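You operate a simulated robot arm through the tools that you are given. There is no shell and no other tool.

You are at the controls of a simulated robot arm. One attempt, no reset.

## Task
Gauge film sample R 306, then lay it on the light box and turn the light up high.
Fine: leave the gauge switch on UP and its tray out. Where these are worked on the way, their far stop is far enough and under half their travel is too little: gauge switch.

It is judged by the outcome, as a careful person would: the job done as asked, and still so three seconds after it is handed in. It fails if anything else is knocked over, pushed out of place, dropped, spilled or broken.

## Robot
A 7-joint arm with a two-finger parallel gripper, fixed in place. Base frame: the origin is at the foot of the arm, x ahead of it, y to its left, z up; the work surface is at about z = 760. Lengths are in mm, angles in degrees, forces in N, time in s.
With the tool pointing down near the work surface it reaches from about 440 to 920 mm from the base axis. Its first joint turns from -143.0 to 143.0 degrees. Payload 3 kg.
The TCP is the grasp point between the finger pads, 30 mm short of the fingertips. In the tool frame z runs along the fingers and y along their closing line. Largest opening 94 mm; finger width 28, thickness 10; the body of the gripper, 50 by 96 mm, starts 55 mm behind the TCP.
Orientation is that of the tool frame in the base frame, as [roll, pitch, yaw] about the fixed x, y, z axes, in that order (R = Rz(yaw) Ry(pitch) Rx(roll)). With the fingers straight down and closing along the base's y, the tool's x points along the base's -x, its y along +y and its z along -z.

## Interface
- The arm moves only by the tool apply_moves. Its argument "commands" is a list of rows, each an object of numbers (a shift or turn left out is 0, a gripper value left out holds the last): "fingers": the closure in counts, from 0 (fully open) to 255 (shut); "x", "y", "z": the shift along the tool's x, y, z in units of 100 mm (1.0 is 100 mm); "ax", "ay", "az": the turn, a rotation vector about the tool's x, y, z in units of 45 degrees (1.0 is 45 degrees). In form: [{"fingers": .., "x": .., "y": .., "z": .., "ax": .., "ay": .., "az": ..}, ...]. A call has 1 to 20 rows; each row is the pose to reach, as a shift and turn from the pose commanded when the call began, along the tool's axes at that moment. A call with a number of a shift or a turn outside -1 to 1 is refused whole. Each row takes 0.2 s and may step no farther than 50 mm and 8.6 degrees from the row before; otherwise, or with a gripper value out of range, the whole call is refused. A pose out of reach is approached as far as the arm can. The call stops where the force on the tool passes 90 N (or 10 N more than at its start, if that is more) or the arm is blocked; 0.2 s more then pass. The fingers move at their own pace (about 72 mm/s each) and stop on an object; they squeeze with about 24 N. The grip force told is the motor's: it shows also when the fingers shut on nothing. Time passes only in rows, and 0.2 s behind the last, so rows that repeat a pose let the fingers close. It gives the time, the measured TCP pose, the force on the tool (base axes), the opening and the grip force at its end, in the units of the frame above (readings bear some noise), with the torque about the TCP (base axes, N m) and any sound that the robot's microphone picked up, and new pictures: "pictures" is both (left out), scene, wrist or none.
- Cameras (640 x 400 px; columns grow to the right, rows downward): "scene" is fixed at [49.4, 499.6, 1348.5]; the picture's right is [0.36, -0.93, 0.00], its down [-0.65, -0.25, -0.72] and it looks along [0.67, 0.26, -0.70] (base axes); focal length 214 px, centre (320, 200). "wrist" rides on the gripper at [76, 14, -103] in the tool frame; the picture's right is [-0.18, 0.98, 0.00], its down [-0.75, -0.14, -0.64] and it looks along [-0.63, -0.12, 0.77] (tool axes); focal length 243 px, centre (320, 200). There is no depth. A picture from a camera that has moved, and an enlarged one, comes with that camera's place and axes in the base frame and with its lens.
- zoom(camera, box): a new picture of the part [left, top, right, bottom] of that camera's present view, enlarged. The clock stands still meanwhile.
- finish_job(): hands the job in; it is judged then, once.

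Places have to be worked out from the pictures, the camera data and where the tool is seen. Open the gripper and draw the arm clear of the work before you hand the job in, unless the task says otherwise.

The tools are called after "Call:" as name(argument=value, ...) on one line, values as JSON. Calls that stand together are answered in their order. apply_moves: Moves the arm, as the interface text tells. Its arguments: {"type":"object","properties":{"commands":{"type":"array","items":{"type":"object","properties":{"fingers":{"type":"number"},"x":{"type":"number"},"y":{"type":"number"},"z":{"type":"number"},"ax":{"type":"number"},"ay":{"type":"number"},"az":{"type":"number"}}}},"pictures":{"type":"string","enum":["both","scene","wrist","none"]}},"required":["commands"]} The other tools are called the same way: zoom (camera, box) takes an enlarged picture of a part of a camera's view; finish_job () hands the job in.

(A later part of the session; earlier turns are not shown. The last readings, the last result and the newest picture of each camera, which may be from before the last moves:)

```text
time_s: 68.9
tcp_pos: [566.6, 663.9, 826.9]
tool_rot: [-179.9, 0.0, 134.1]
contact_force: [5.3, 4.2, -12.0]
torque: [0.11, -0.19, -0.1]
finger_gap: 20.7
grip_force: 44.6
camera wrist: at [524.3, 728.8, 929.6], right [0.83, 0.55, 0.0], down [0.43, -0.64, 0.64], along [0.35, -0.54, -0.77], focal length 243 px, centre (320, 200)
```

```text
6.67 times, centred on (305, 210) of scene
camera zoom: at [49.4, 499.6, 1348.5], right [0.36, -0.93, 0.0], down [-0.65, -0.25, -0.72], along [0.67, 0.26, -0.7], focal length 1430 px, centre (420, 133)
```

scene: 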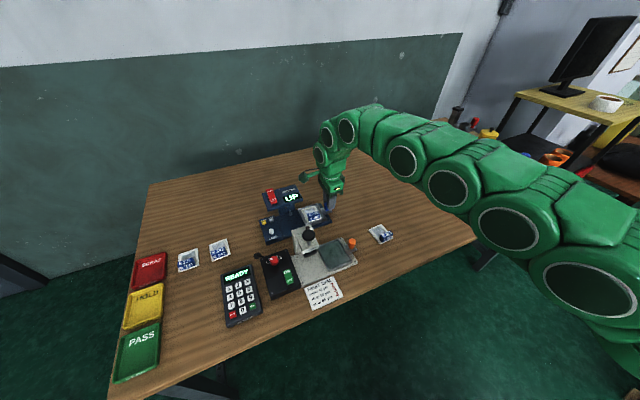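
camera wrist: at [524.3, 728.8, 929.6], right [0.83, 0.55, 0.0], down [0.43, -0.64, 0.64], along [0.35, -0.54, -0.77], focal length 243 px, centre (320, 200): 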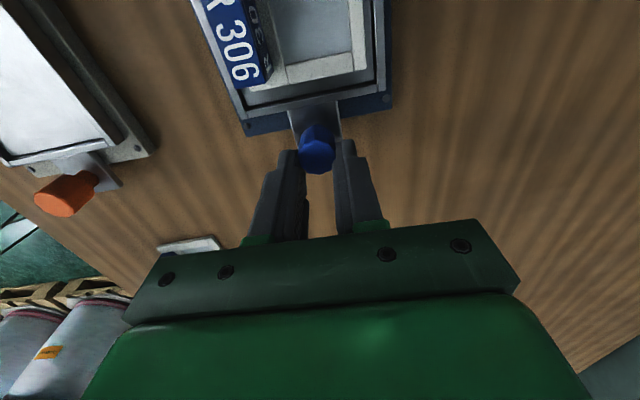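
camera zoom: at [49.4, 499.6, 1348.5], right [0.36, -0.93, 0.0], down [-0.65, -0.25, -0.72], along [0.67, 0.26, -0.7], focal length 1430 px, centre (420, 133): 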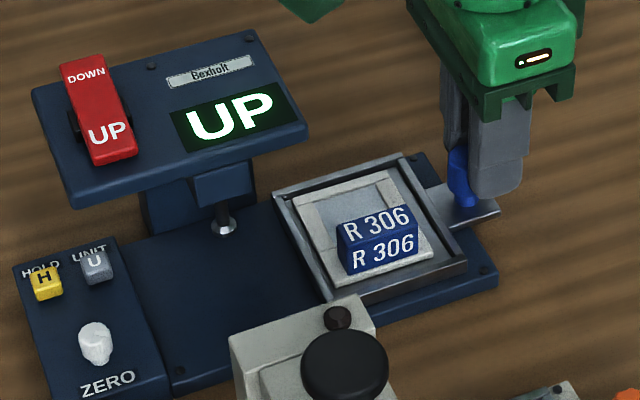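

The tray is back at its starting place in the image. I pull 3 mm more to confirm its outer stop.

Call:
apply_moves(commands=[{"x": -0.015}, {"x": -0.03}, {"x": -0.03}], pictures="none")

```text
time_s: 69.7
tcp_pos: [568.5, 662.7, 826.3]
tool_rot: [-179.9, -0.1, 134.3]
contact_force: [-7.7, 18.4, -20.3]
torque: [0.48, 0.19, -0.02]
finger_gap: 20.5
grip_force: 45.2
```

The outer stop is felt (19 N). I release the post, lift, and go back above the sample's tag.

Call:
apply_moves(commands=[{"x": 0.015, "fingers": 130}, {"x": 0.015}, {"x": 0.015}, {"x": 0.015, "z": -0.2}, {"x": 0.015, "z": -0.5}, {"x": 0.015, "z": -0.8}], pictures="none")

Call:
apply_moves(commands=[{"x": 0.3, "y": -0.12}, {"x": 0.62, "y": -0.25}, {"x": 0.62, "y": -0.25}])

Call:
zoom(camera="wrist", box=[260, 40, 420, 160])

Call:
zoom(camera="scene", box=[265, 180, 345, 240])

```text
time_s: 71.1
tcp_pos: [567.6, 662.2, 908.1]
tool_rot: [180.0, 0.0, 134.3]
contact_force: [-0.4, -0.2, -0.8]
torque: [0.0, -0.02, -0.01]
finger_gap: 45.9
grip_force: 0.1
```

```text
time_s: 71.9
tcp_pos: [506.7, 689.5, 907.4]
tool_rot: [-179.9, 0.0, 134.2]
contact_force: [-0.6, 0.9, 0.4]
torque: [-0.02, 0.0, 0.02]
finger_gap: 46.3
grip_force: 0.1
camera wrist: at [463.3, 754.7, 1010.3], right [0.83, 0.55, 0.0], down [0.43, -0.64, 0.64], along [0.35, -0.54, -0.77], focal length 243 px, centre (320, 200)
```

scene: 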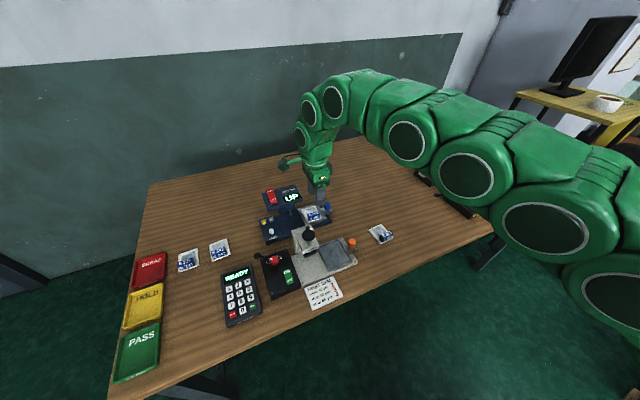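
wrist: 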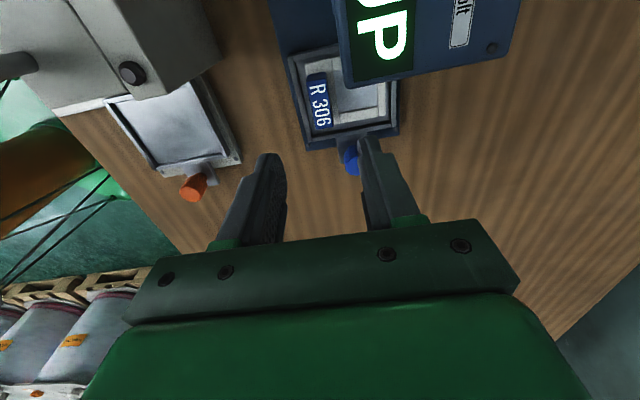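

```text
3.33 times, centred on (340, 100) of wrist
camera zoom: at [463.3, 754.7, 1010.3], right [0.83, 0.55, 0.0], down [0.43, -0.64, 0.64], along [0.35, -0.54, -0.77], focal length 809 px, centre (253, 533)
```

zoom: 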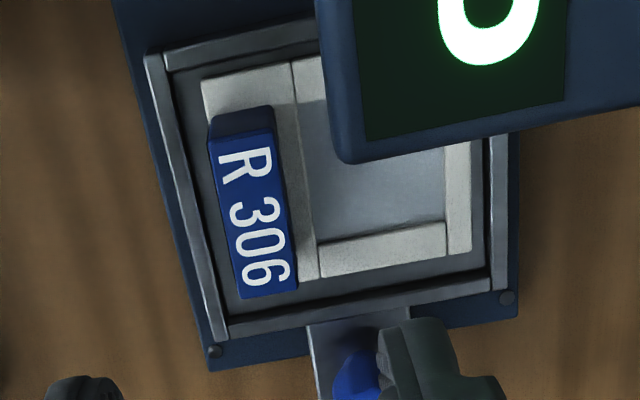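

```text
6.67 times, centred on (305, 210) of scene
camera zoom: at [49.4, 499.6, 1348.5], right [0.36, -0.93, 0.0], down [-0.65, -0.25, -0.72], along [0.67, 0.26, -0.7], focal length 1430 px, centre (420, 133)
```

zoom: 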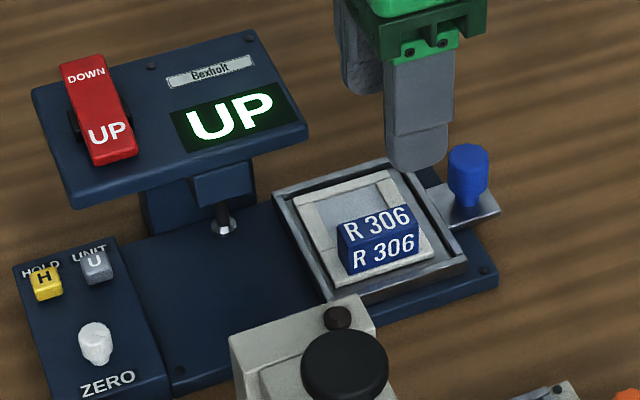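

Tag centre is at tool (5.5, 1.8), aligned. I narrow the fingers to 30 mm, shift slightly and descend stepwise onto the tag.

Call:
apply_moves(commands=[{"x": 0.025, "y": 0.018, "fingers": 174}, {"x": 0.025, "y": 0.018, "z": 0.3}, {"x": 0.025, "y": 0.018, "z": 0.6}, {"x": 0.025, "y": 0.018, "z": 0.8}, {"x": 0.025, "y": 0.018, "z": 0.87}, {"x": 0.025, "y": 0.018, "z": 0.87}])

Call:
zoom(camera="wrist", box=[240, 60, 400, 220])

Call:
zoom(camera="scene", box=[285, 190, 335, 240])

```text
time_s: 73.3
tcp_pos: [504.9, 693.0, 820.5]
tool_rot: [-179.9, 0.0, 134.3]
contact_force: [-0.2, 0.5, 0.3]
torque: [0.01, 0.01, 0.04]
finger_gap: 29.8
grip_force: 0.1
camera wrist: at [462.7, 758.2, 923.3], right [0.83, 0.55, 0.0], down [0.43, -0.64, 0.64], along [0.35, -0.54, -0.77], focal length 243 px, centre (320, 200)
```

scene: 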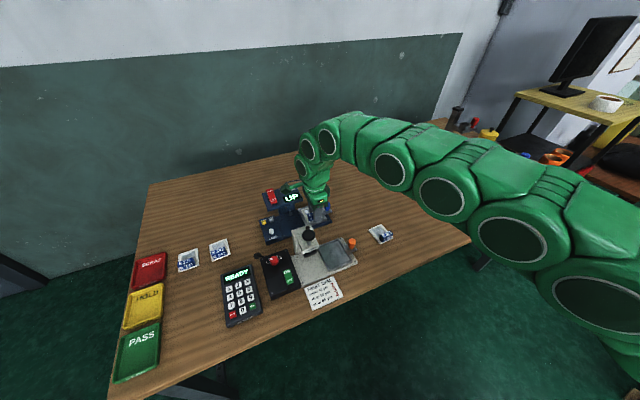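
wrist: 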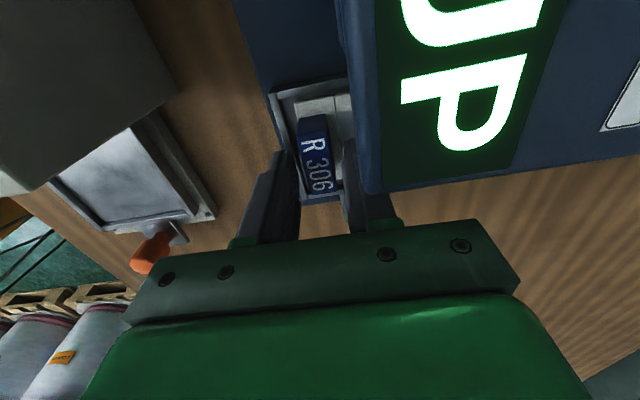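

```text
2.50 times, centred on (320, 140) of wrist
camera zoom: at [462.7, 758.2, 923.3], right [0.83, 0.55, 0.0], down [0.43, -0.64, 0.64], along [0.35, -0.54, -0.77], focal length 606 px, centre (320, 350)
```

zoom: 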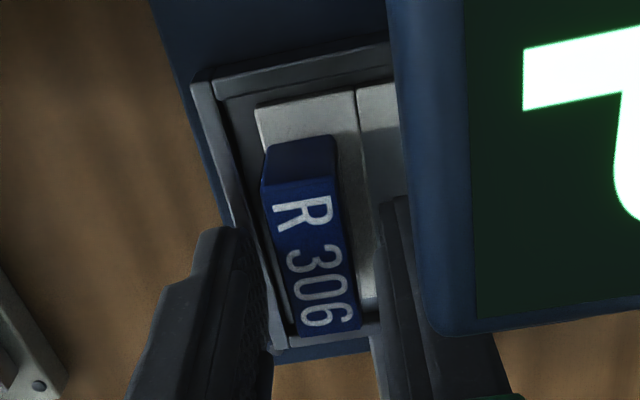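

```text
8.00 times, centred on (310, 215) of scene
camera zoom: at [49.4, 499.6, 1348.5], right [0.36, -0.93, 0.0], down [-0.65, -0.25, -0.72], along [0.67, 0.26, -0.7], focal length 1716 px, centre (400, 80)
```

zoom: 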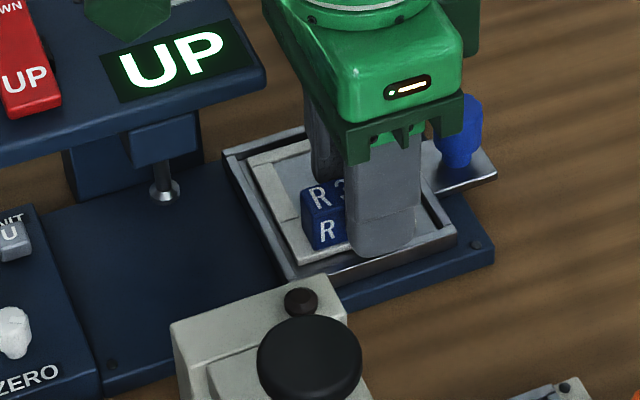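

Call:
apply_moves(commands=[{"z": 0.02, "y": -0.008}, {"z": 0.04, "y": -0.008}, {"z": 0.04, "y": -0.008, "fingers": 255}, {"z": 0.04, "y": -0.008}, {"z": 0.04, "y": -0.008}], pictures="none")

```text
time_s: 74.5
tcp_pos: [505.5, 691.9, 816.4]
tool_rot: [-179.9, 0.0, 134.3]
contact_force: [0.5, -0.5, 1.3]
torque: [0.06, -0.04, -0.04]
finger_gap: 14.9
grip_force: 24.3
```

The tag is gripped. I lift 14 mm clear of the rim, slide 12 mm away from under the head edge, then rise.

Call:
apply_moves(commands=[{"z": -0.07}, {"z": -0.14}, {"z": -0.14, "x": -0.06}, {"z": -0.14, "x": -0.14}, {"z": -0.14, "x": -0.14}], pictures="none")

Call:
apply_moves(commands=[{"z": -0.2}, {"z": -0.5}, {"z": -0.9}, {"z": -1.0}])

Call:
zoom(camera="wrist", box=[270, 60, 430, 220])

Call:
zoom(camera="scene", box=[245, 160, 345, 240])

```text
time_s: 75.7
tcp_pos: [515.8, 681.3, 830.8]
tool_rot: [-179.9, 0.0, 134.3]
contact_force: [-0.2, -0.5, -0.2]
torque: [0.0, -0.02, 0.01]
finger_gap: 14.7
grip_force: 23.6
```

```text
time_s: 76.7
tcp_pos: [516.2, 681.4, 928.1]
tool_rot: [-179.9, 0.0, 134.1]
contact_force: [0.1, -1.4, -0.1]
torque: [-0.02, -0.03, -0.05]
finger_gap: 14.7
grip_force: 23.8
camera wrist: at [472.4, 747.2, 1031.8], right [0.83, 0.55, 0.0], down [0.43, -0.64, 0.64], along [0.35, -0.54, -0.77], focal length 243 px, centre (320, 200)
```

scene: 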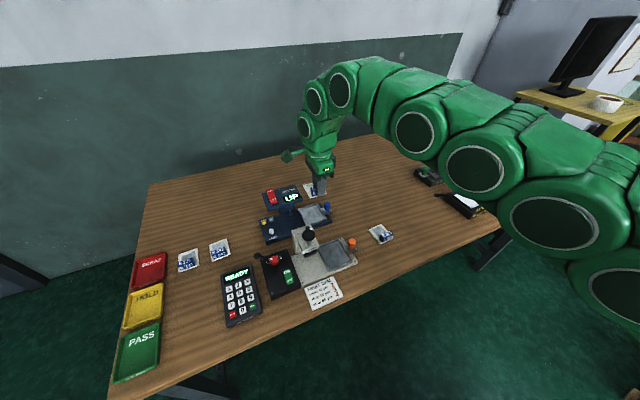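
wrist: 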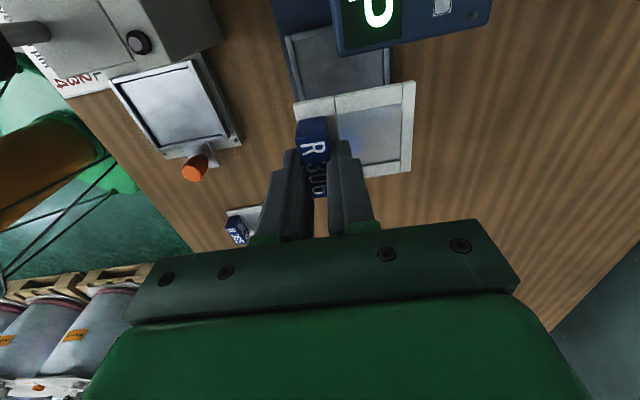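

```text
2.50 times, centred on (350, 140) of wrist
camera zoom: at [472.4, 747.2, 1031.8], right [0.83, 0.55, 0.0], down [0.43, -0.64, 0.64], along [0.35, -0.54, -0.77], focal length 606 px, centre (245, 350)
```

zoom: 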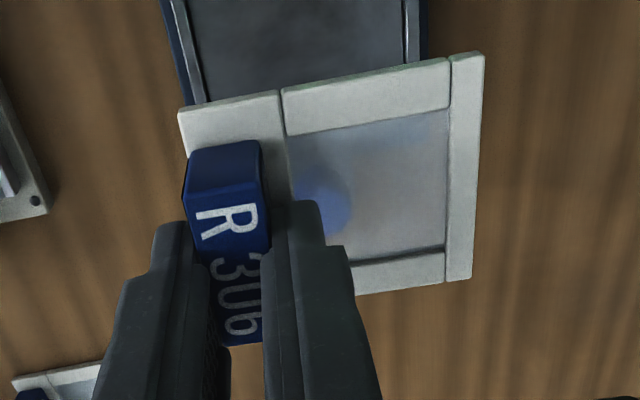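

```text
5.00 times, centred on (295, 200) of scene
camera zoom: at [49.4, 499.6, 1348.5], right [0.36, -0.93, 0.0], down [-0.65, -0.25, -0.72], along [0.67, 0.26, -0.7], focal length 1072 px, centre (445, 200)
```

zoom: 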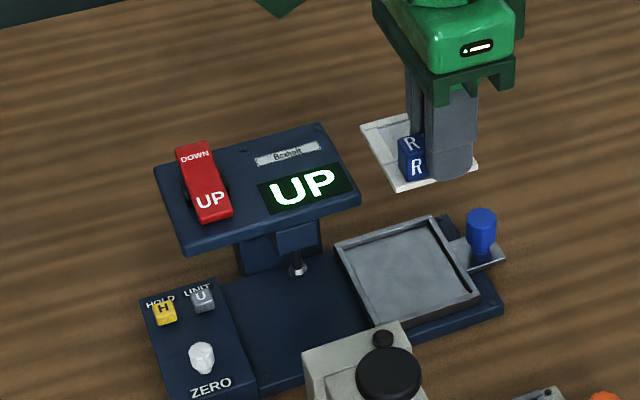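

Gauge is back to UP with the tray out, and the sample is in hand. The light box panel centre is about (786, 191), aligned near 45°; I carry the sample there in a straight line at z≈930.

Call:
apply_moves(commands=[{"x": -0.3, "y": -0.096}, {"x": -0.6, "y": -0.192}, {"x": -0.905, "y": -0.288}], pictures="none")

Call:
apply_moves(commands=[{"x": -0.3, "y": -0.096}, {"x": -0.6, "y": -0.192}, {"x": -0.905, "y": -0.288}], pictures="none")

Call:
apply_moves(commands=[{"x": -0.3, "y": -0.096}, {"x": -0.6, "y": -0.192}, {"x": -0.905, "y": -0.288}], pictures="none")

Call:
apply_moves(commands=[{"x": -0.3, "y": -0.096}, {"x": -0.6, "y": -0.192}, {"x": -0.905, "y": -0.288}, {"x": -0.905, "y": -0.288}])

```text
time_s: 77.5
tcp_pos: [558.7, 598.2, 929.7]
tool_rot: [-179.9, 0.0, 134.3]
contact_force: [0.2, 0.2, -0.2]
torque: [0.0, 0.02, -0.01]
finger_gap: 14.6
grip_force: 23.8
```

```text
time_s: 78.3
tcp_pos: [599.1, 511.0, 928.1]
tool_rot: [-179.9, 0.0, 134.3]
contact_force: [-0.2, 0.0, -0.7]
torque: [0.01, 0.0, 0.03]
finger_gap: 15.1
grip_force: 24.2
```

```text
time_s: 79.1
tcp_pos: [642.0, 425.1, 927.6]
tool_rot: [180.0, -0.1, 134.4]
contact_force: [-0.8, -1.0, -0.1]
torque: [-0.01, 0.01, 0.03]
finger_gap: 15.1
grip_force: 23.7
```

```text
time_s: 80.1
tcp_pos: [686.1, 340.7, 929.0]
tool_rot: [-179.9, 0.0, 134.3]
contact_force: [0.4, -0.7, -0.5]
torque: [0.01, -0.03, -0.01]
finger_gap: 14.7
grip_force: 23.1
camera wrist: at [644.4, 406.5, 1031.5], right [0.83, 0.55, 0.0], down [0.43, -0.64, 0.64], along [0.35, -0.54, -0.77], focal length 243 px, centre (320, 200)
```

scene: 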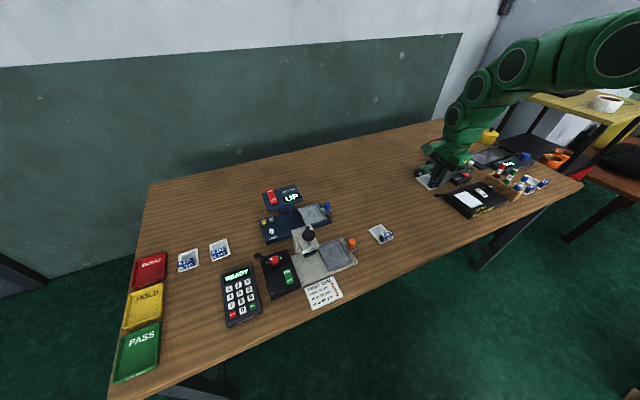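
wrist: 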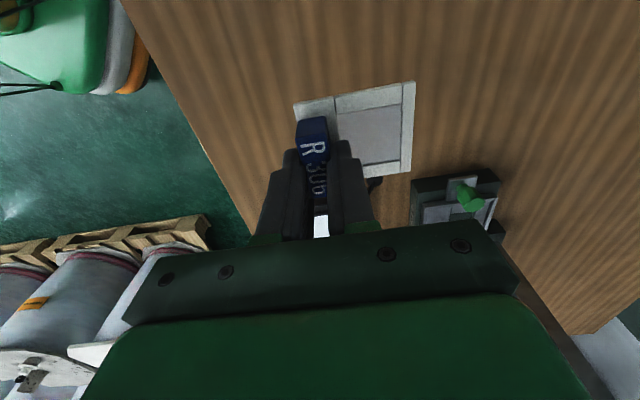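

Call:
apply_moves(commands=[{"x": -0.3, "y": -0.096}, {"x": -0.6, "y": -0.192}, {"x": -0.905, "y": -0.288}], pictures="none")

Call:
apply_moves(commands=[{"x": -0.3, "y": -0.096}, {"x": -0.6, "y": -0.192}, {"x": -0.9, "y": -0.288}, {"x": -0.9, "y": -0.288}])

Call:
zoom(camera="wrist", box=[200, 0, 500, 240])

Call:
zoom(camera="scene", box=[420, 140, 540, 230])

```text
time_s: 80.9
tcp_pos: [729.8, 256.4, 929.0]
tool_rot: [180.0, 0.0, 134.3]
contact_force: [0.5, 0.7, -0.2]
torque: [0.0, 0.02, 0.02]
finger_gap: 14.9
grip_force: 23.9
```

```text
time_s: 81.9
tcp_pos: [769.8, 171.9, 930.6]
tool_rot: [-179.9, 0.0, 134.3]
contact_force: [-0.1, 0.1, 0.2]
torque: [-0.02, -0.01, 0.01]
finger_gap: 15.1
grip_force: 24.1
camera wrist: at [726.8, 238.1, 1033.5], right [0.83, 0.55, 0.0], down [0.43, -0.64, 0.64], along [0.35, -0.54, -0.77], focal length 243 px, centre (320, 200)
```

scene: 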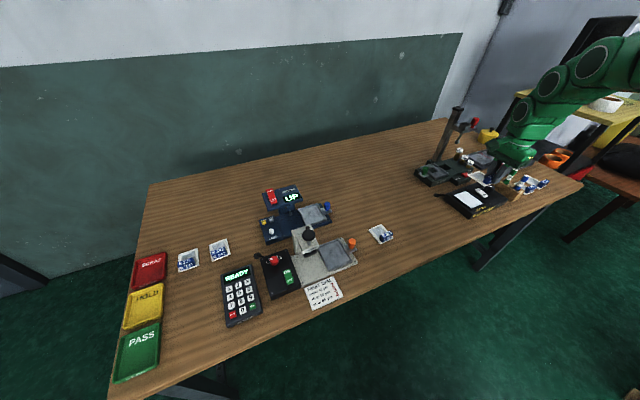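
wrist: 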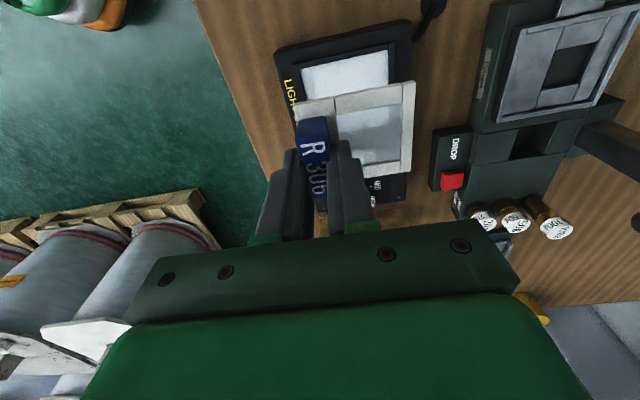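

```text
1.67 times, centred on (350, 120) of wrist
camera zoom: at [726.8, 238.1, 1033.5], right [0.83, 0.55, 0.0], down [0.43, -0.64, 0.64], along [0.35, -0.54, -0.77], focal length 404 px, centre (270, 333)
```

zoom: 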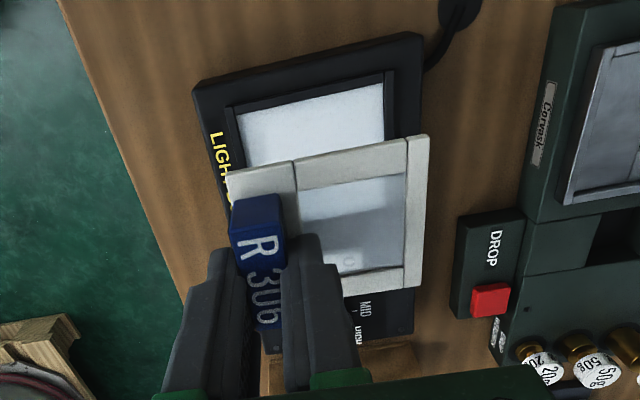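

```text
4.44 times, centred on (480, 185) of scene
camera zoom: at [49.4, 499.6, 1348.5], right [0.36, -0.93, 0.0], down [-0.65, -0.25, -0.72], along [0.67, 0.26, -0.7], focal length 953 px, centre (-391, 267)
```

zoom: 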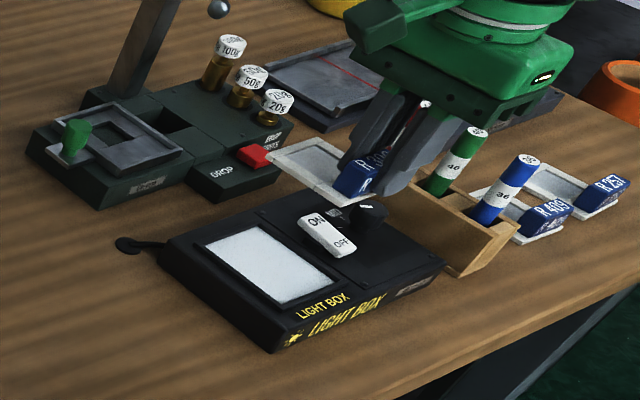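

The light box panel (z≈790) centre is about tool (-2.5, 27) versus the card centre (3.3, 24.5). I shift by x -5.8, y +2.7 mm, trim the yaw 0.8°, and lower to about 14 mm above the panel.

Call:
apply_moves(commands=[{"x": -0.058, "y": 0.027, "az": -0.018}, {"x": -0.058, "y": 0.027, "z": 0.25, "az": -0.018}, {"x": -0.058, "y": 0.027, "z": 0.5, "az": -0.018}, {"x": -0.058, "y": 0.027, "z": 0.7, "az": -0.018}, {"x": -0.058, "y": 0.027, "z": 0.82, "az": -0.018}, {"x": -0.058, "y": 0.027, "z": 0.82, "az": -0.018}])

Call:
zoom(camera="wrist", box=[240, 40, 480, 220])

Call:
zoom(camera="scene", box=[435, 160, 525, 230])

```text
time_s: 83.3
tcp_pos: [776.4, 170.6, 847.1]
tool_rot: [179.9, 0.0, 135.0]
contact_force: [0.3, 0.6, 0.0]
torque: [0.04, 0.03, -0.01]
finger_gap: 14.7
grip_force: 23.7
camera wrist: at [732.7, 236.0, 950.7], right [0.82, 0.57, 0.0], down [0.43, -0.63, 0.64], along [0.36, -0.53, -0.77], focal length 243 px, centre (320, 200)
```

scene: 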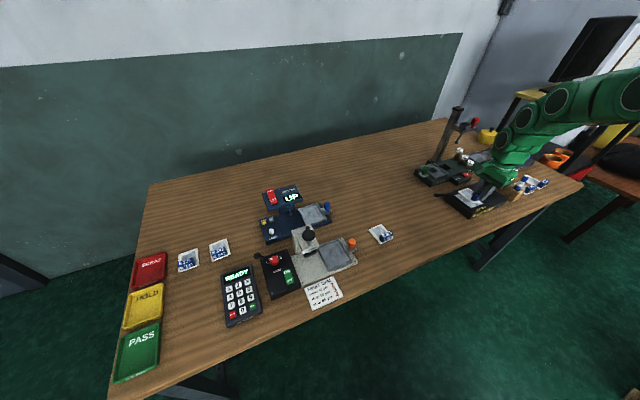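
wrist: 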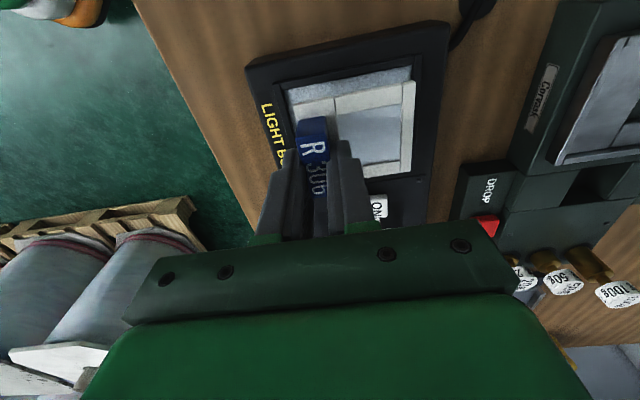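

```text
2.22 times, centred on (360, 130) of wrist
camera zoom: at [732.7, 236.0, 950.7], right [0.82, 0.57, 0.0], down [0.43, -0.63, 0.64], along [0.36, -0.53, -0.77], focal length 539 px, centre (231, 356)
```

zoom: 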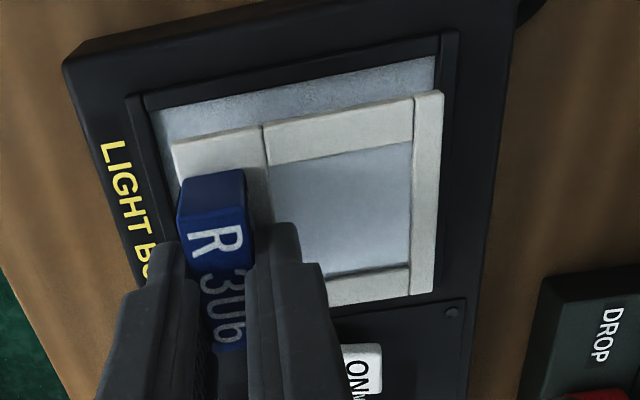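

```text
5.71 times, centred on (480, 195) of scene
camera zoom: at [49.4, 499.6, 1348.5], right [0.36, -0.93, 0.0], down [-0.65, -0.25, -0.72], along [0.67, 0.26, -0.7], focal length 1226 px, centre (-594, 229)
```

zoom: 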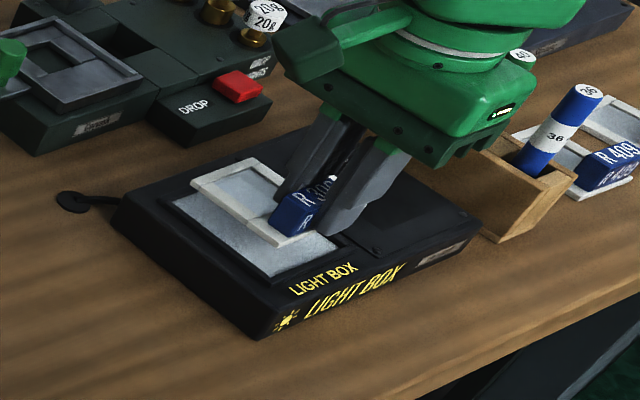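

Card and panel agree within 1–2 mm. I trim y -1 mm and lower in small steps until contact.

Call:
apply_moves(commands=[{"y": -0.01, "z": 0.05}, {"y": -0.01, "z": 0.1}, {"y": -0.01, "z": 0.12}, {"y": -0.01, "z": 0.12}], pictures="none")

Call:
apply_moves(commands=[{"z": 0.015}, {"z": 0.03}, {"z": 0.03}])

Call:
zoom(camera="wrist", box=[240, 40, 480, 220])

Call:
zoom(camera="scene", box=[435, 160, 525, 230])

```text
time_s: 84.3
tcp_pos: [776.0, 169.9, 835.3]
tool_rot: [-179.8, 0.0, 135.1]
contact_force: [0.5, 0.7, -0.9]
torque: [-0.01, 0.02, -0.02]
finger_gap: 14.6
grip_force: 24.1
```

```text
time_s: 85.1
tcp_pos: [774.8, 170.8, 831.7]
tool_rot: [-179.9, -0.1, 135.2]
contact_force: [0.2, 0.2, -0.6]
torque: [0.0, -0.02, -0.01]
finger_gap: 14.7
grip_force: 24.2
camera wrist: at [731.6, 235.0, 936.1], right [0.82, 0.57, 0.0], down [0.43, -0.63, 0.64], along [0.36, -0.53, -0.77], focal length 243 px, centre (320, 200)
```

scene: 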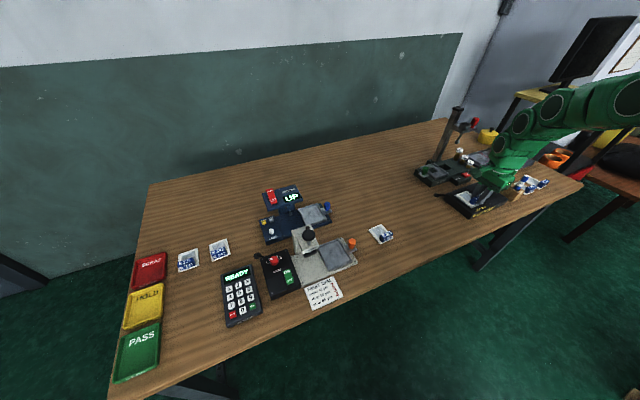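
wrist: 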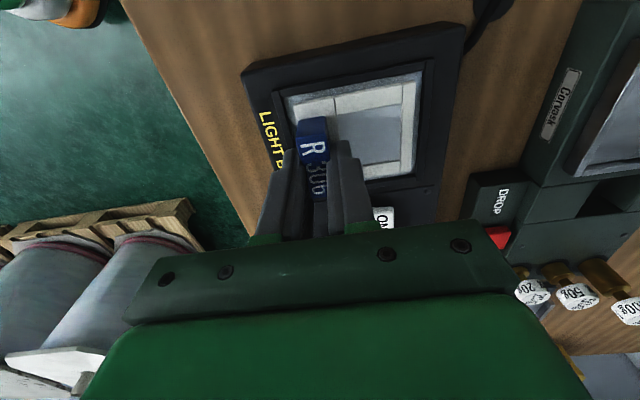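

```text
2.22 times, centred on (360, 130) of wrist
camera zoom: at [731.6, 235.0, 936.1], right [0.82, 0.57, 0.0], down [0.43, -0.63, 0.64], along [0.36, -0.53, -0.77], focal length 539 px, centre (231, 356)
```

zoom: 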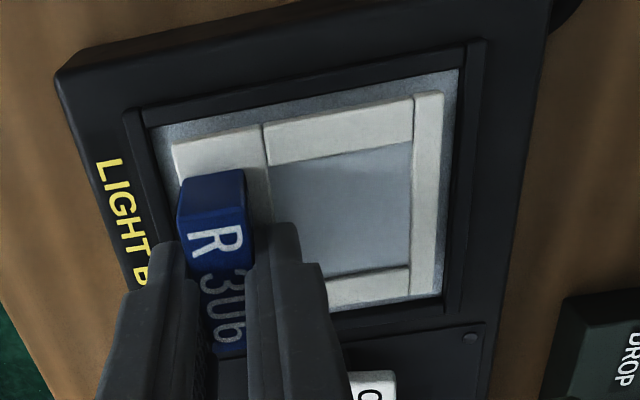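

```text
5.71 times, centred on (480, 195) of scene
camera zoom: at [49.4, 499.6, 1348.5], right [0.36, -0.93, 0.0], down [-0.65, -0.25, -0.72], along [0.67, 0.26, -0.7], focal length 1226 px, centre (-594, 229)
```

zoom: 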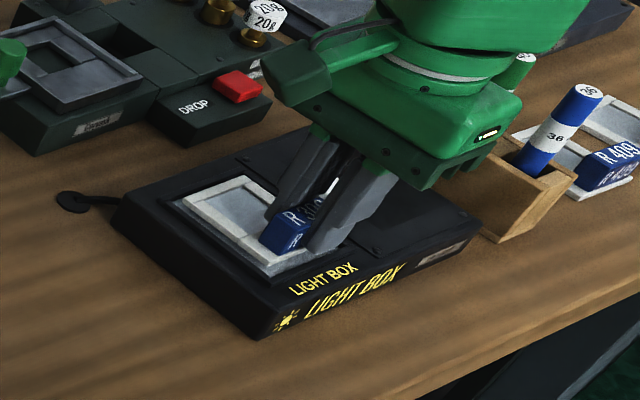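

The card sits slightly toward the switch side; I shift x +2.5 mm and keep lowering to contact.

Call:
apply_moves(commands=[{"x": 0.025}, {"x": 0.025, "z": 0.015}, {"x": 0.025, "z": 0.03}, {"x": 0.025, "z": 0.03}], pictures="none")

Call:
apply_moves(commands=[{"z": 0.01}, {"z": 0.02}, {"z": 0.02}], pictures="none")

```text
time_s: 86.1
tcp_pos: [772.6, 171.6, 828.9]
tool_rot: [-179.9, 0.1, 135.1]
contact_force: [0.2, -0.1, -2.2]
torque: [0.02, -0.01, 0.02]
finger_gap: 14.7
grip_force: 23.9
```

```text
time_s: 86.9
tcp_pos: [774.4, 170.0, 827.1]
tool_rot: [-179.9, 0.0, 135.0]
contact_force: [0.0, -0.2, 0.1]
torque: [0.0, 0.02, 0.03]
finger_gap: 15.0
grip_force: 23.9
```

Call:
apply_moves(commands=[{"z": 0.01}, {"z": 0.02}, {"z": 0.02}], pictures="none")

Call:
apply_moves(commands=[{"z": 0.01}, {"z": 0.02}, {"z": 0.02}])

Call:
zoom(camera="wrist", box=[240, 40, 480, 220])

Call:
zoom(camera="scene", box=[435, 160, 525, 230])

```text
time_s: 87.7
tcp_pos: [773.2, 170.9, 824.8]
tool_rot: [-179.9, 0.1, 135.1]
contact_force: [2.4, 3.8, 23.4]
torque: [0.14, -0.17, 0.03]
finger_gap: 14.7
grip_force: 24.3
```

```text
time_s: 88.5
tcp_pos: [773.8, 170.6, 824.5]
tool_rot: [179.9, 0.2, 135.2]
contact_force: [6.4, 2.0, 35.4]
torque: [0.21, -0.36, -0.05]
finger_gap: 15.0
grip_force: 23.7
camera wrist: at [729.7, 235.9, 928.1], right [0.82, 0.57, 0.0], down [0.43, -0.63, 0.64], along [0.36, -0.53, -0.77], focal length 243 px, centre (320, 200)
```

scene: 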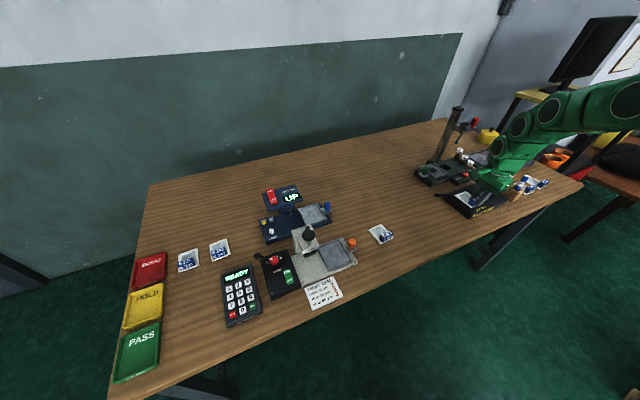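
wrist: 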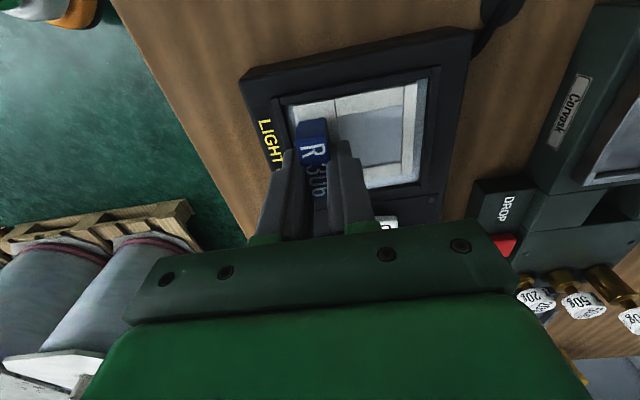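

```text
2.22 times, centred on (360, 130) of wrist
camera zoom: at [729.7, 235.9, 928.1], right [0.82, 0.57, 0.0], down [0.43, -0.63, 0.64], along [0.36, -0.53, -0.77], focal length 539 px, centre (231, 356)
```

zoom: 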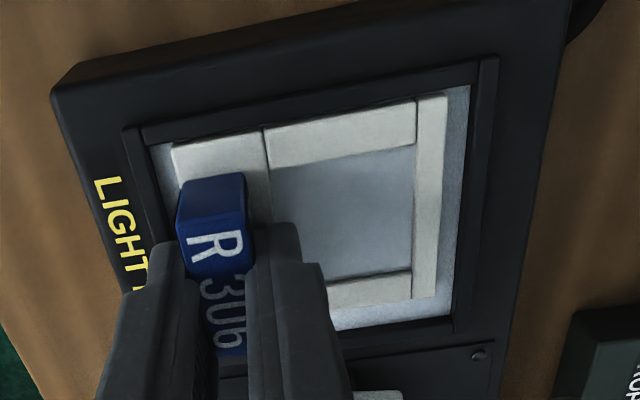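

```text
5.71 times, centred on (480, 195) of scene
camera zoom: at [49.4, 499.6, 1348.5], right [0.36, -0.93, 0.0], down [-0.65, -0.25, -0.72], along [0.67, 0.26, -0.7], focal length 1226 px, centre (-594, 229)
```

zoom: 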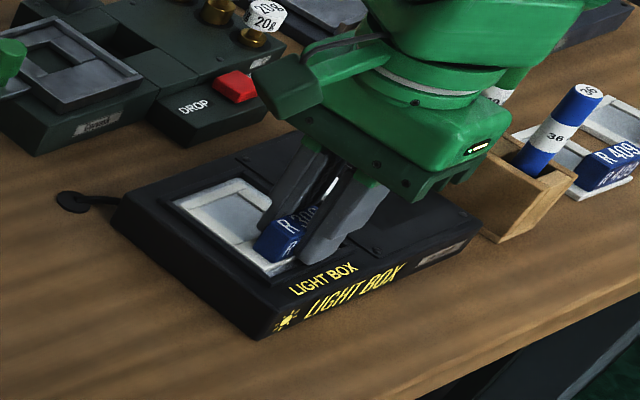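

Contact felt at z≈825; the card is inside the frame with only ~2 mm on the inner side. I lift 3 mm, shift back 1.5 mm, lower lightly and release.

Call:
apply_moves(commands=[{"z": -0.05}, {"z": -0.05, "x": -0.016}, {"z": -0.03, "x": -0.016}, {"z": -0.015, "x": -0.016}, {"z": -0.015, "x": -0.016}], pictures="none")

Call:
apply_moves(commands=[{"fingers": 200}, {"fingers": 190}, {"fingers": 190}, {"z": -0.05}, {"z": -0.2}, {"z": -0.5}, {"z": -0.9}])

Call:
zoom(camera="wrist", box=[240, 0, 480, 220])

Call:
zoom(camera="scene", box=[435, 150, 545, 230])

```text
time_s: 89.7
tcp_pos: [775.0, 171.4, 825.5]
tool_rot: [-179.8, 0.0, 135.1]
contact_force: [-1.6, 0.4, 6.1]
torque: [0.0, -0.15, 0.03]
finger_gap: 14.8
grip_force: 23.8
```

```text
time_s: 91.3
tcp_pos: [776.0, 169.2, 913.4]
tool_rot: [-179.8, -0.1, 134.9]
contact_force: [-1.1, 1.0, 0.1]
torque: [0.03, 0.01, 0.01]
finger_gap: 24.2
grip_force: 0.0
camera wrist: at [732.1, 234.9, 1017.6], right [0.82, 0.57, 0.0], down [0.44, -0.63, 0.64], along [0.36, -0.53, -0.77], focal length 243 px, centre (320, 200)
```

scene: 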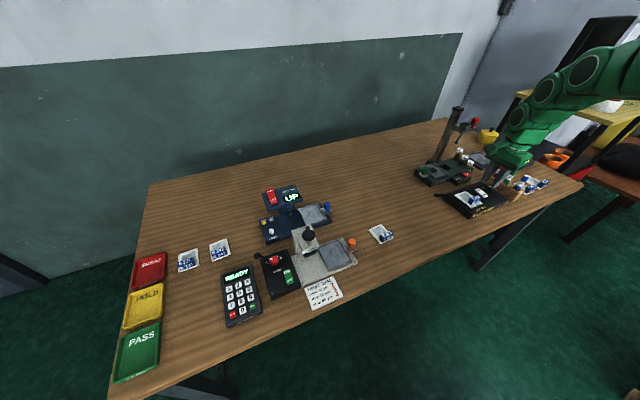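
wrist: 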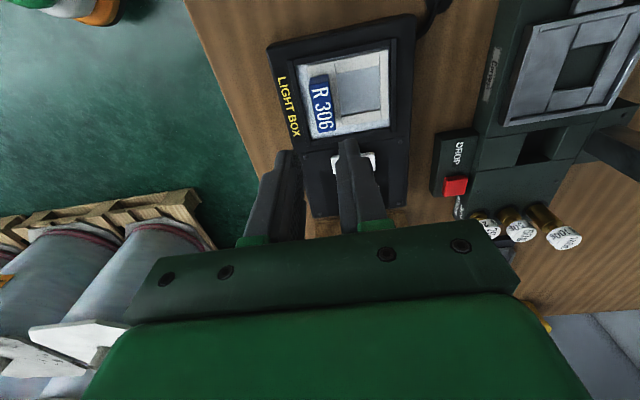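

```text
1.82 times, centred on (360, 110) of wrist
camera zoom: at [732.1, 234.9, 1017.6], right [0.82, 0.57, 0.0], down [0.44, -0.63, 0.64], along [0.36, -0.53, -0.77], focal length 441 px, centre (247, 364)
```

zoom: 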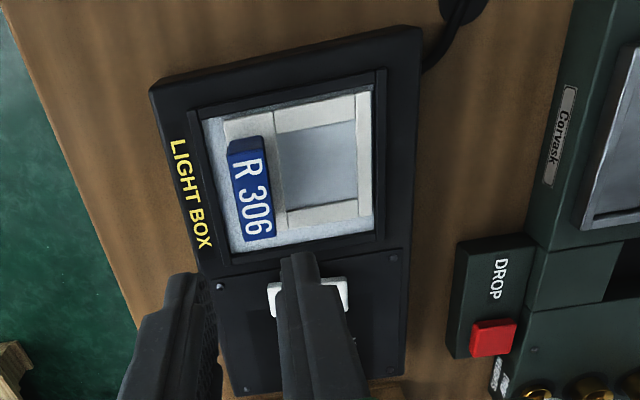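

```text
5.00 times, centred on (490, 190) of scene
camera zoom: at [49.4, 499.6, 1348.5], right [0.36, -0.93, 0.0], down [-0.65, -0.25, -0.72], along [0.67, 0.26, -0.7], focal length 1072 px, centre (-530, 250)
```

zoom: 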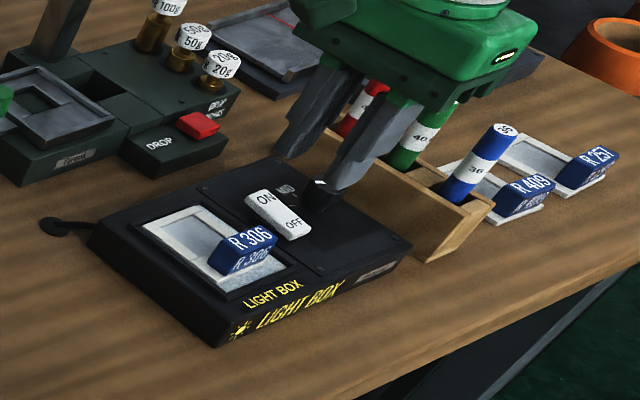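

The sample lies on the panel. I rise and move across to look at the light box's switch and dial.

Call:
apply_moves(commands=[{"z": -0.3}, {"z": -0.4, "x": -0.3, "y": 0.1}, {"z": -0.4, "x": -0.6, "y": 0.25}, {"z": -0.4, "x": -0.6, "y": 0.25}])

Call:
zoom(camera="wrist", box=[240, 0, 420, 140])

Call:
zoom(camera="scene", box=[440, 160, 520, 220])

```text
time_s: 92.3
tcp_pos: [835.1, 144.4, 955.1]
tool_rot: [-179.8, 0.0, 135.1]
contact_force: [0.4, -0.2, -0.5]
torque: [-0.01, 0.01, -0.01]
finger_gap: 24.0
grip_force: 0.0
camera wrist: at [791.9, 209.9, 1058.4], right [0.82, 0.57, 0.0], down [0.43, -0.63, 0.64], along [0.36, -0.53, -0.77], focal length 243 px, centre (320, 200)
```

scene: 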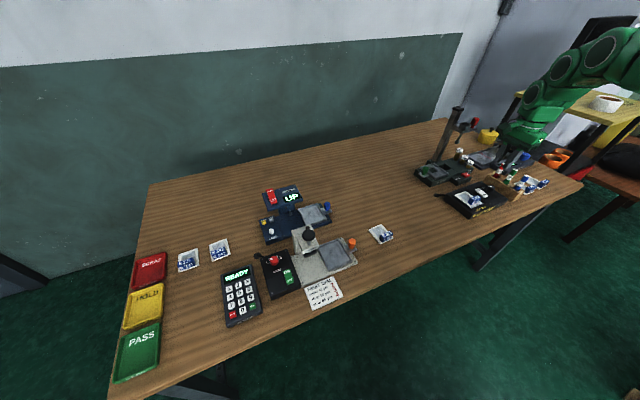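
wrist: 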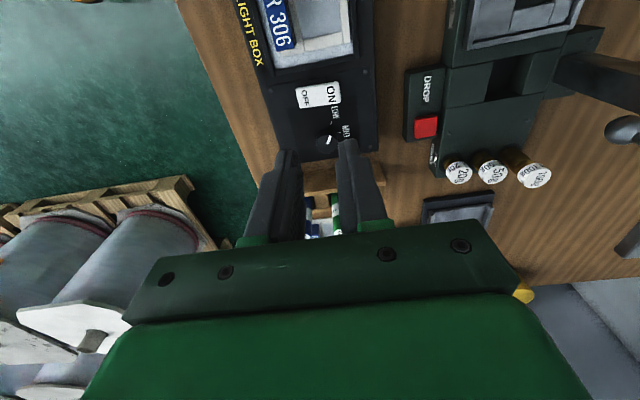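

```text
2.86 times, centred on (330, 70) of wrist
camera zoom: at [791.9, 209.9, 1058.4], right [0.82, 0.57, 0.0], down [0.43, -0.63, 0.64], along [0.36, -0.53, -0.77], focal length 693 px, centre (291, 571)
```

zoom: 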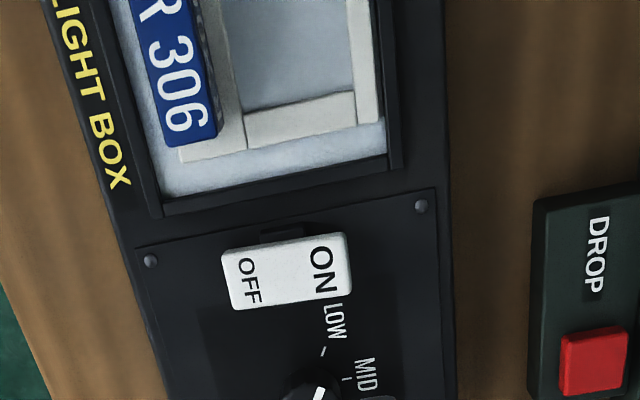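

```text
6.67 times, centred on (480, 190) of scene
camera zoom: at [49.4, 499.6, 1348.5], right [0.36, -0.93, 0.0], down [-0.65, -0.25, -0.72], along [0.67, 0.26, -0.7], focal length 1430 px, centre (-747, 267)
```

zoom: 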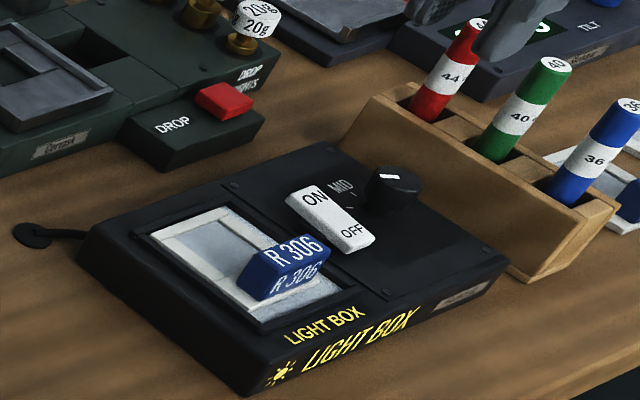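

Call:
zoom(camera="wrist", box=[280, 70, 400, 170])

```text
4.00 times, centred on (340, 120) of wrist
camera zoom: at [791.9, 209.9, 1058.4], right [0.82, 0.57, 0.0], down [0.43, -0.63, 0.64], along [0.36, -0.53, -0.77], focal length 970 px, centre (240, 520)
```

zoom: 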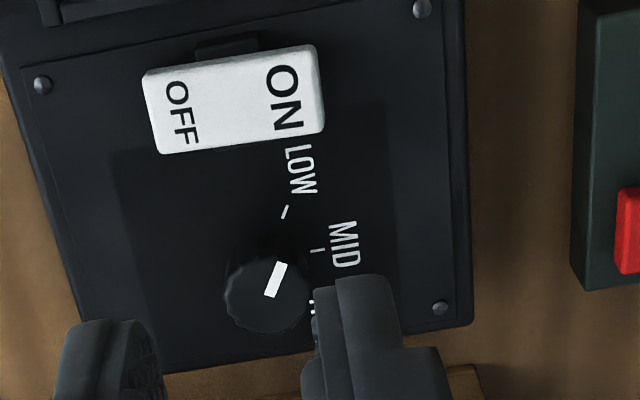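

The rocker is on OFF (ON end raised) and the dial pointer is about at LOW. I close the fingers and shift sideways to view the dial unobstructed.

Call:
apply_moves(commands=[{"y": -0.3, "fingers": 255}, {"y": -0.65}, {"y": -0.65}])

Call:
zoom(camera="wrist", box=[310, 50, 430, 150])

```text
time_s: 93.1
tcp_pos: [789.9, 98.2, 955.6]
tool_rot: [-179.9, 0.0, 135.1]
contact_force: [0.0, 0.4, 0.3]
torque: [0.02, -0.03, -0.02]
finger_gap: 0.3
grip_force: 24.2
camera wrist: at [746.6, 163.9, 1058.6], right [0.82, 0.57, 0.0], down [0.43, -0.63, 0.64], along [0.36, -0.53, -0.77], focal length 243 px, centre (320, 200)
```

scene: 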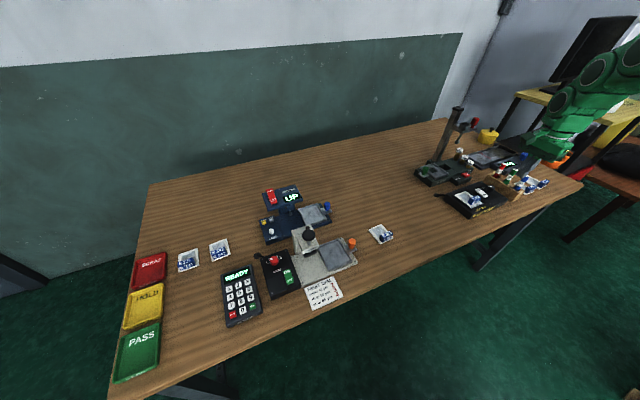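
wrist: 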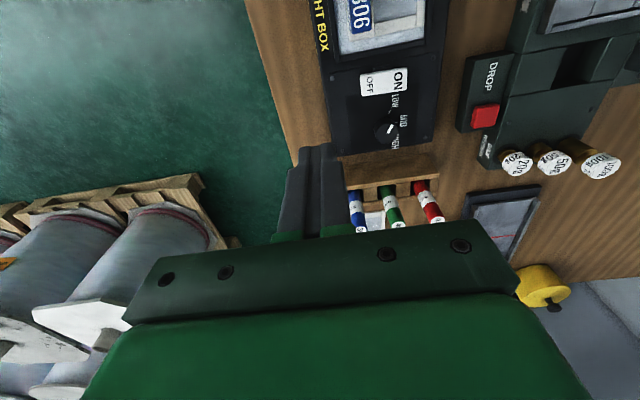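

```text
4.00 times, centred on (370, 100) of wrist
camera zoom: at [746.6, 163.9, 1058.6], right [0.82, 0.57, 0.0], down [0.43, -0.63, 0.64], along [0.36, -0.53, -0.77], focal length 970 px, centre (120, 600)
```

zoom: 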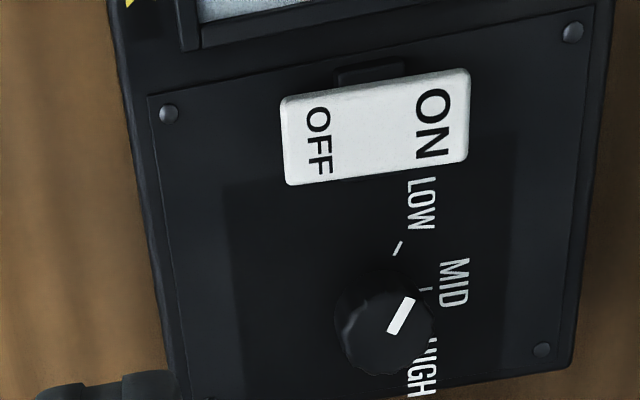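

The dial: LOW/MID/HIGH labels; pointer at LOW, knob centre at about tool (-49, 64), top z≈808. The rocker's ON end is at tool (1.5, 80). First I press ON: move over it with closed fingers and descend.

Call:
apply_moves(commands=[{"x": 0.01, "y": 0.4, "z": 0.2}, {"x": 0.015, "y": 0.8, "z": 0.4}, {"x": 0.015, "y": 0.8, "z": 0.8}, {"x": 0.015, "y": 0.8, "z": 1.0}, {"x": 0.015, "y": 0.8, "z": 1.0}])

Call:
zoom(camera="wrist", box=[240, 60, 440, 220])

Call:
zoom(camera="scene", box=[440, 160, 520, 220])

```text
time_s: 94.3
tcp_pos: [844.2, 156.6, 853.8]
tool_rot: [-179.9, 0.0, 135.0]
contact_force: [-0.1, -0.5, -0.1]
torque: [-0.01, 0.01, -0.01]
finger_gap: 0.0
grip_force: 23.9
camera wrist: at [799.8, 222.1, 957.6], right [0.82, 0.57, 0.0], down [0.43, -0.63, 0.64], along [0.36, -0.53, -0.77], focal length 243 px, centre (320, 200)
```

scene: 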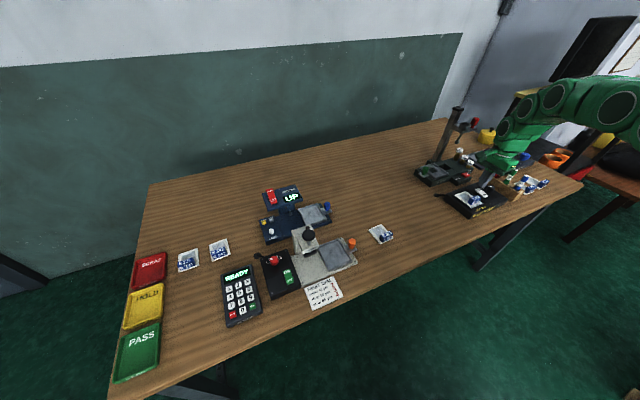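
wrist: 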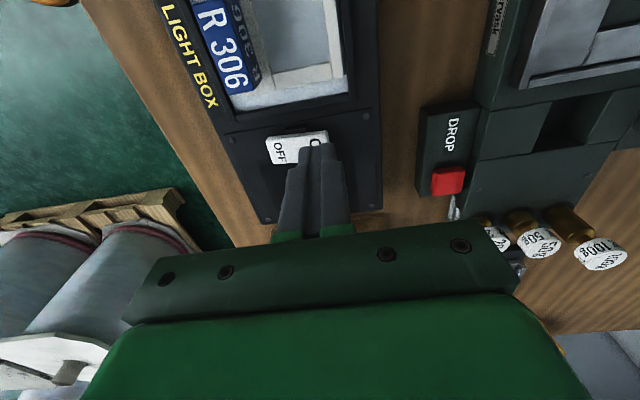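

```text
2.50 times, centred on (340, 140) of wrist
camera zoom: at [799.8, 222.1, 957.6], right [0.82, 0.57, 0.0], down [0.43, -0.63, 0.64], along [0.36, -0.53, -0.77], focal length 606 px, centre (270, 350)
```

zoom: 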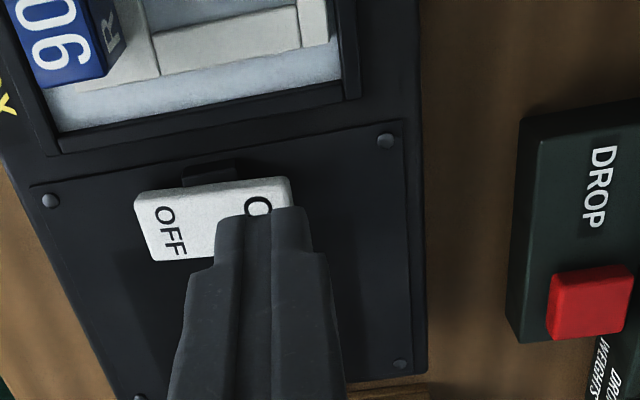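

```text
6.67 times, centred on (480, 190) of scene
camera zoom: at [49.4, 499.6, 1348.5], right [0.36, -0.93, 0.0], down [-0.65, -0.25, -0.72], along [0.67, 0.26, -0.7], focal length 1430 px, centre (-747, 267)
```

zoom: 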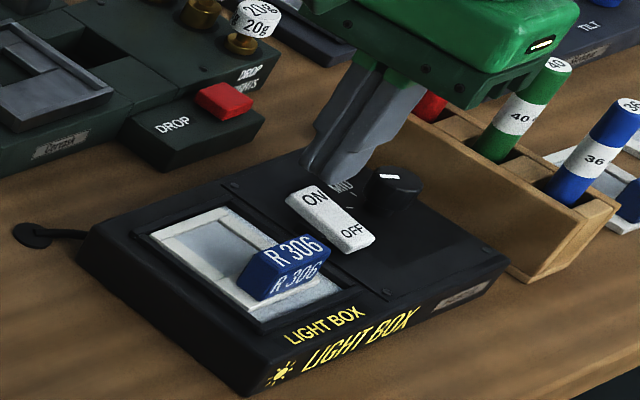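

The tip is over the ON end (rocker centreline 3.5 mm toward -x). I shift and press down in steps.

Call:
apply_moves(commands=[{"x": -0.03, "z": 0.06}, {"x": -0.03, "z": 0.13}, {"x": -0.03, "z": 0.16}, {"x": -0.03, "z": 0.16}], pictures="none")

Call:
apply_moves(commands=[{"z": 0.03}, {"z": 0.06}, {"z": 0.09}, {"z": 0.09}], pictures="none")

```text
time_s: 95.3
tcp_pos: [846.6, 154.3, 838.2]
tool_rot: [-179.8, 0.0, 135.1]
contact_force: [0.3, -0.5, 0.0]
torque: [0.02, 0.0, 0.0]
finger_gap: 0.0
grip_force: 23.9
```

```text
time_s: 96.3
tcp_pos: [847.0, 155.8, 834.4]
tool_rot: [179.9, 0.3, 135.1]
contact_force: [-25.7, -6.6, 83.9]
torque: [-0.56, 1.51, -0.06]
finger_gap: 0.0
grip_force: 24.2
```

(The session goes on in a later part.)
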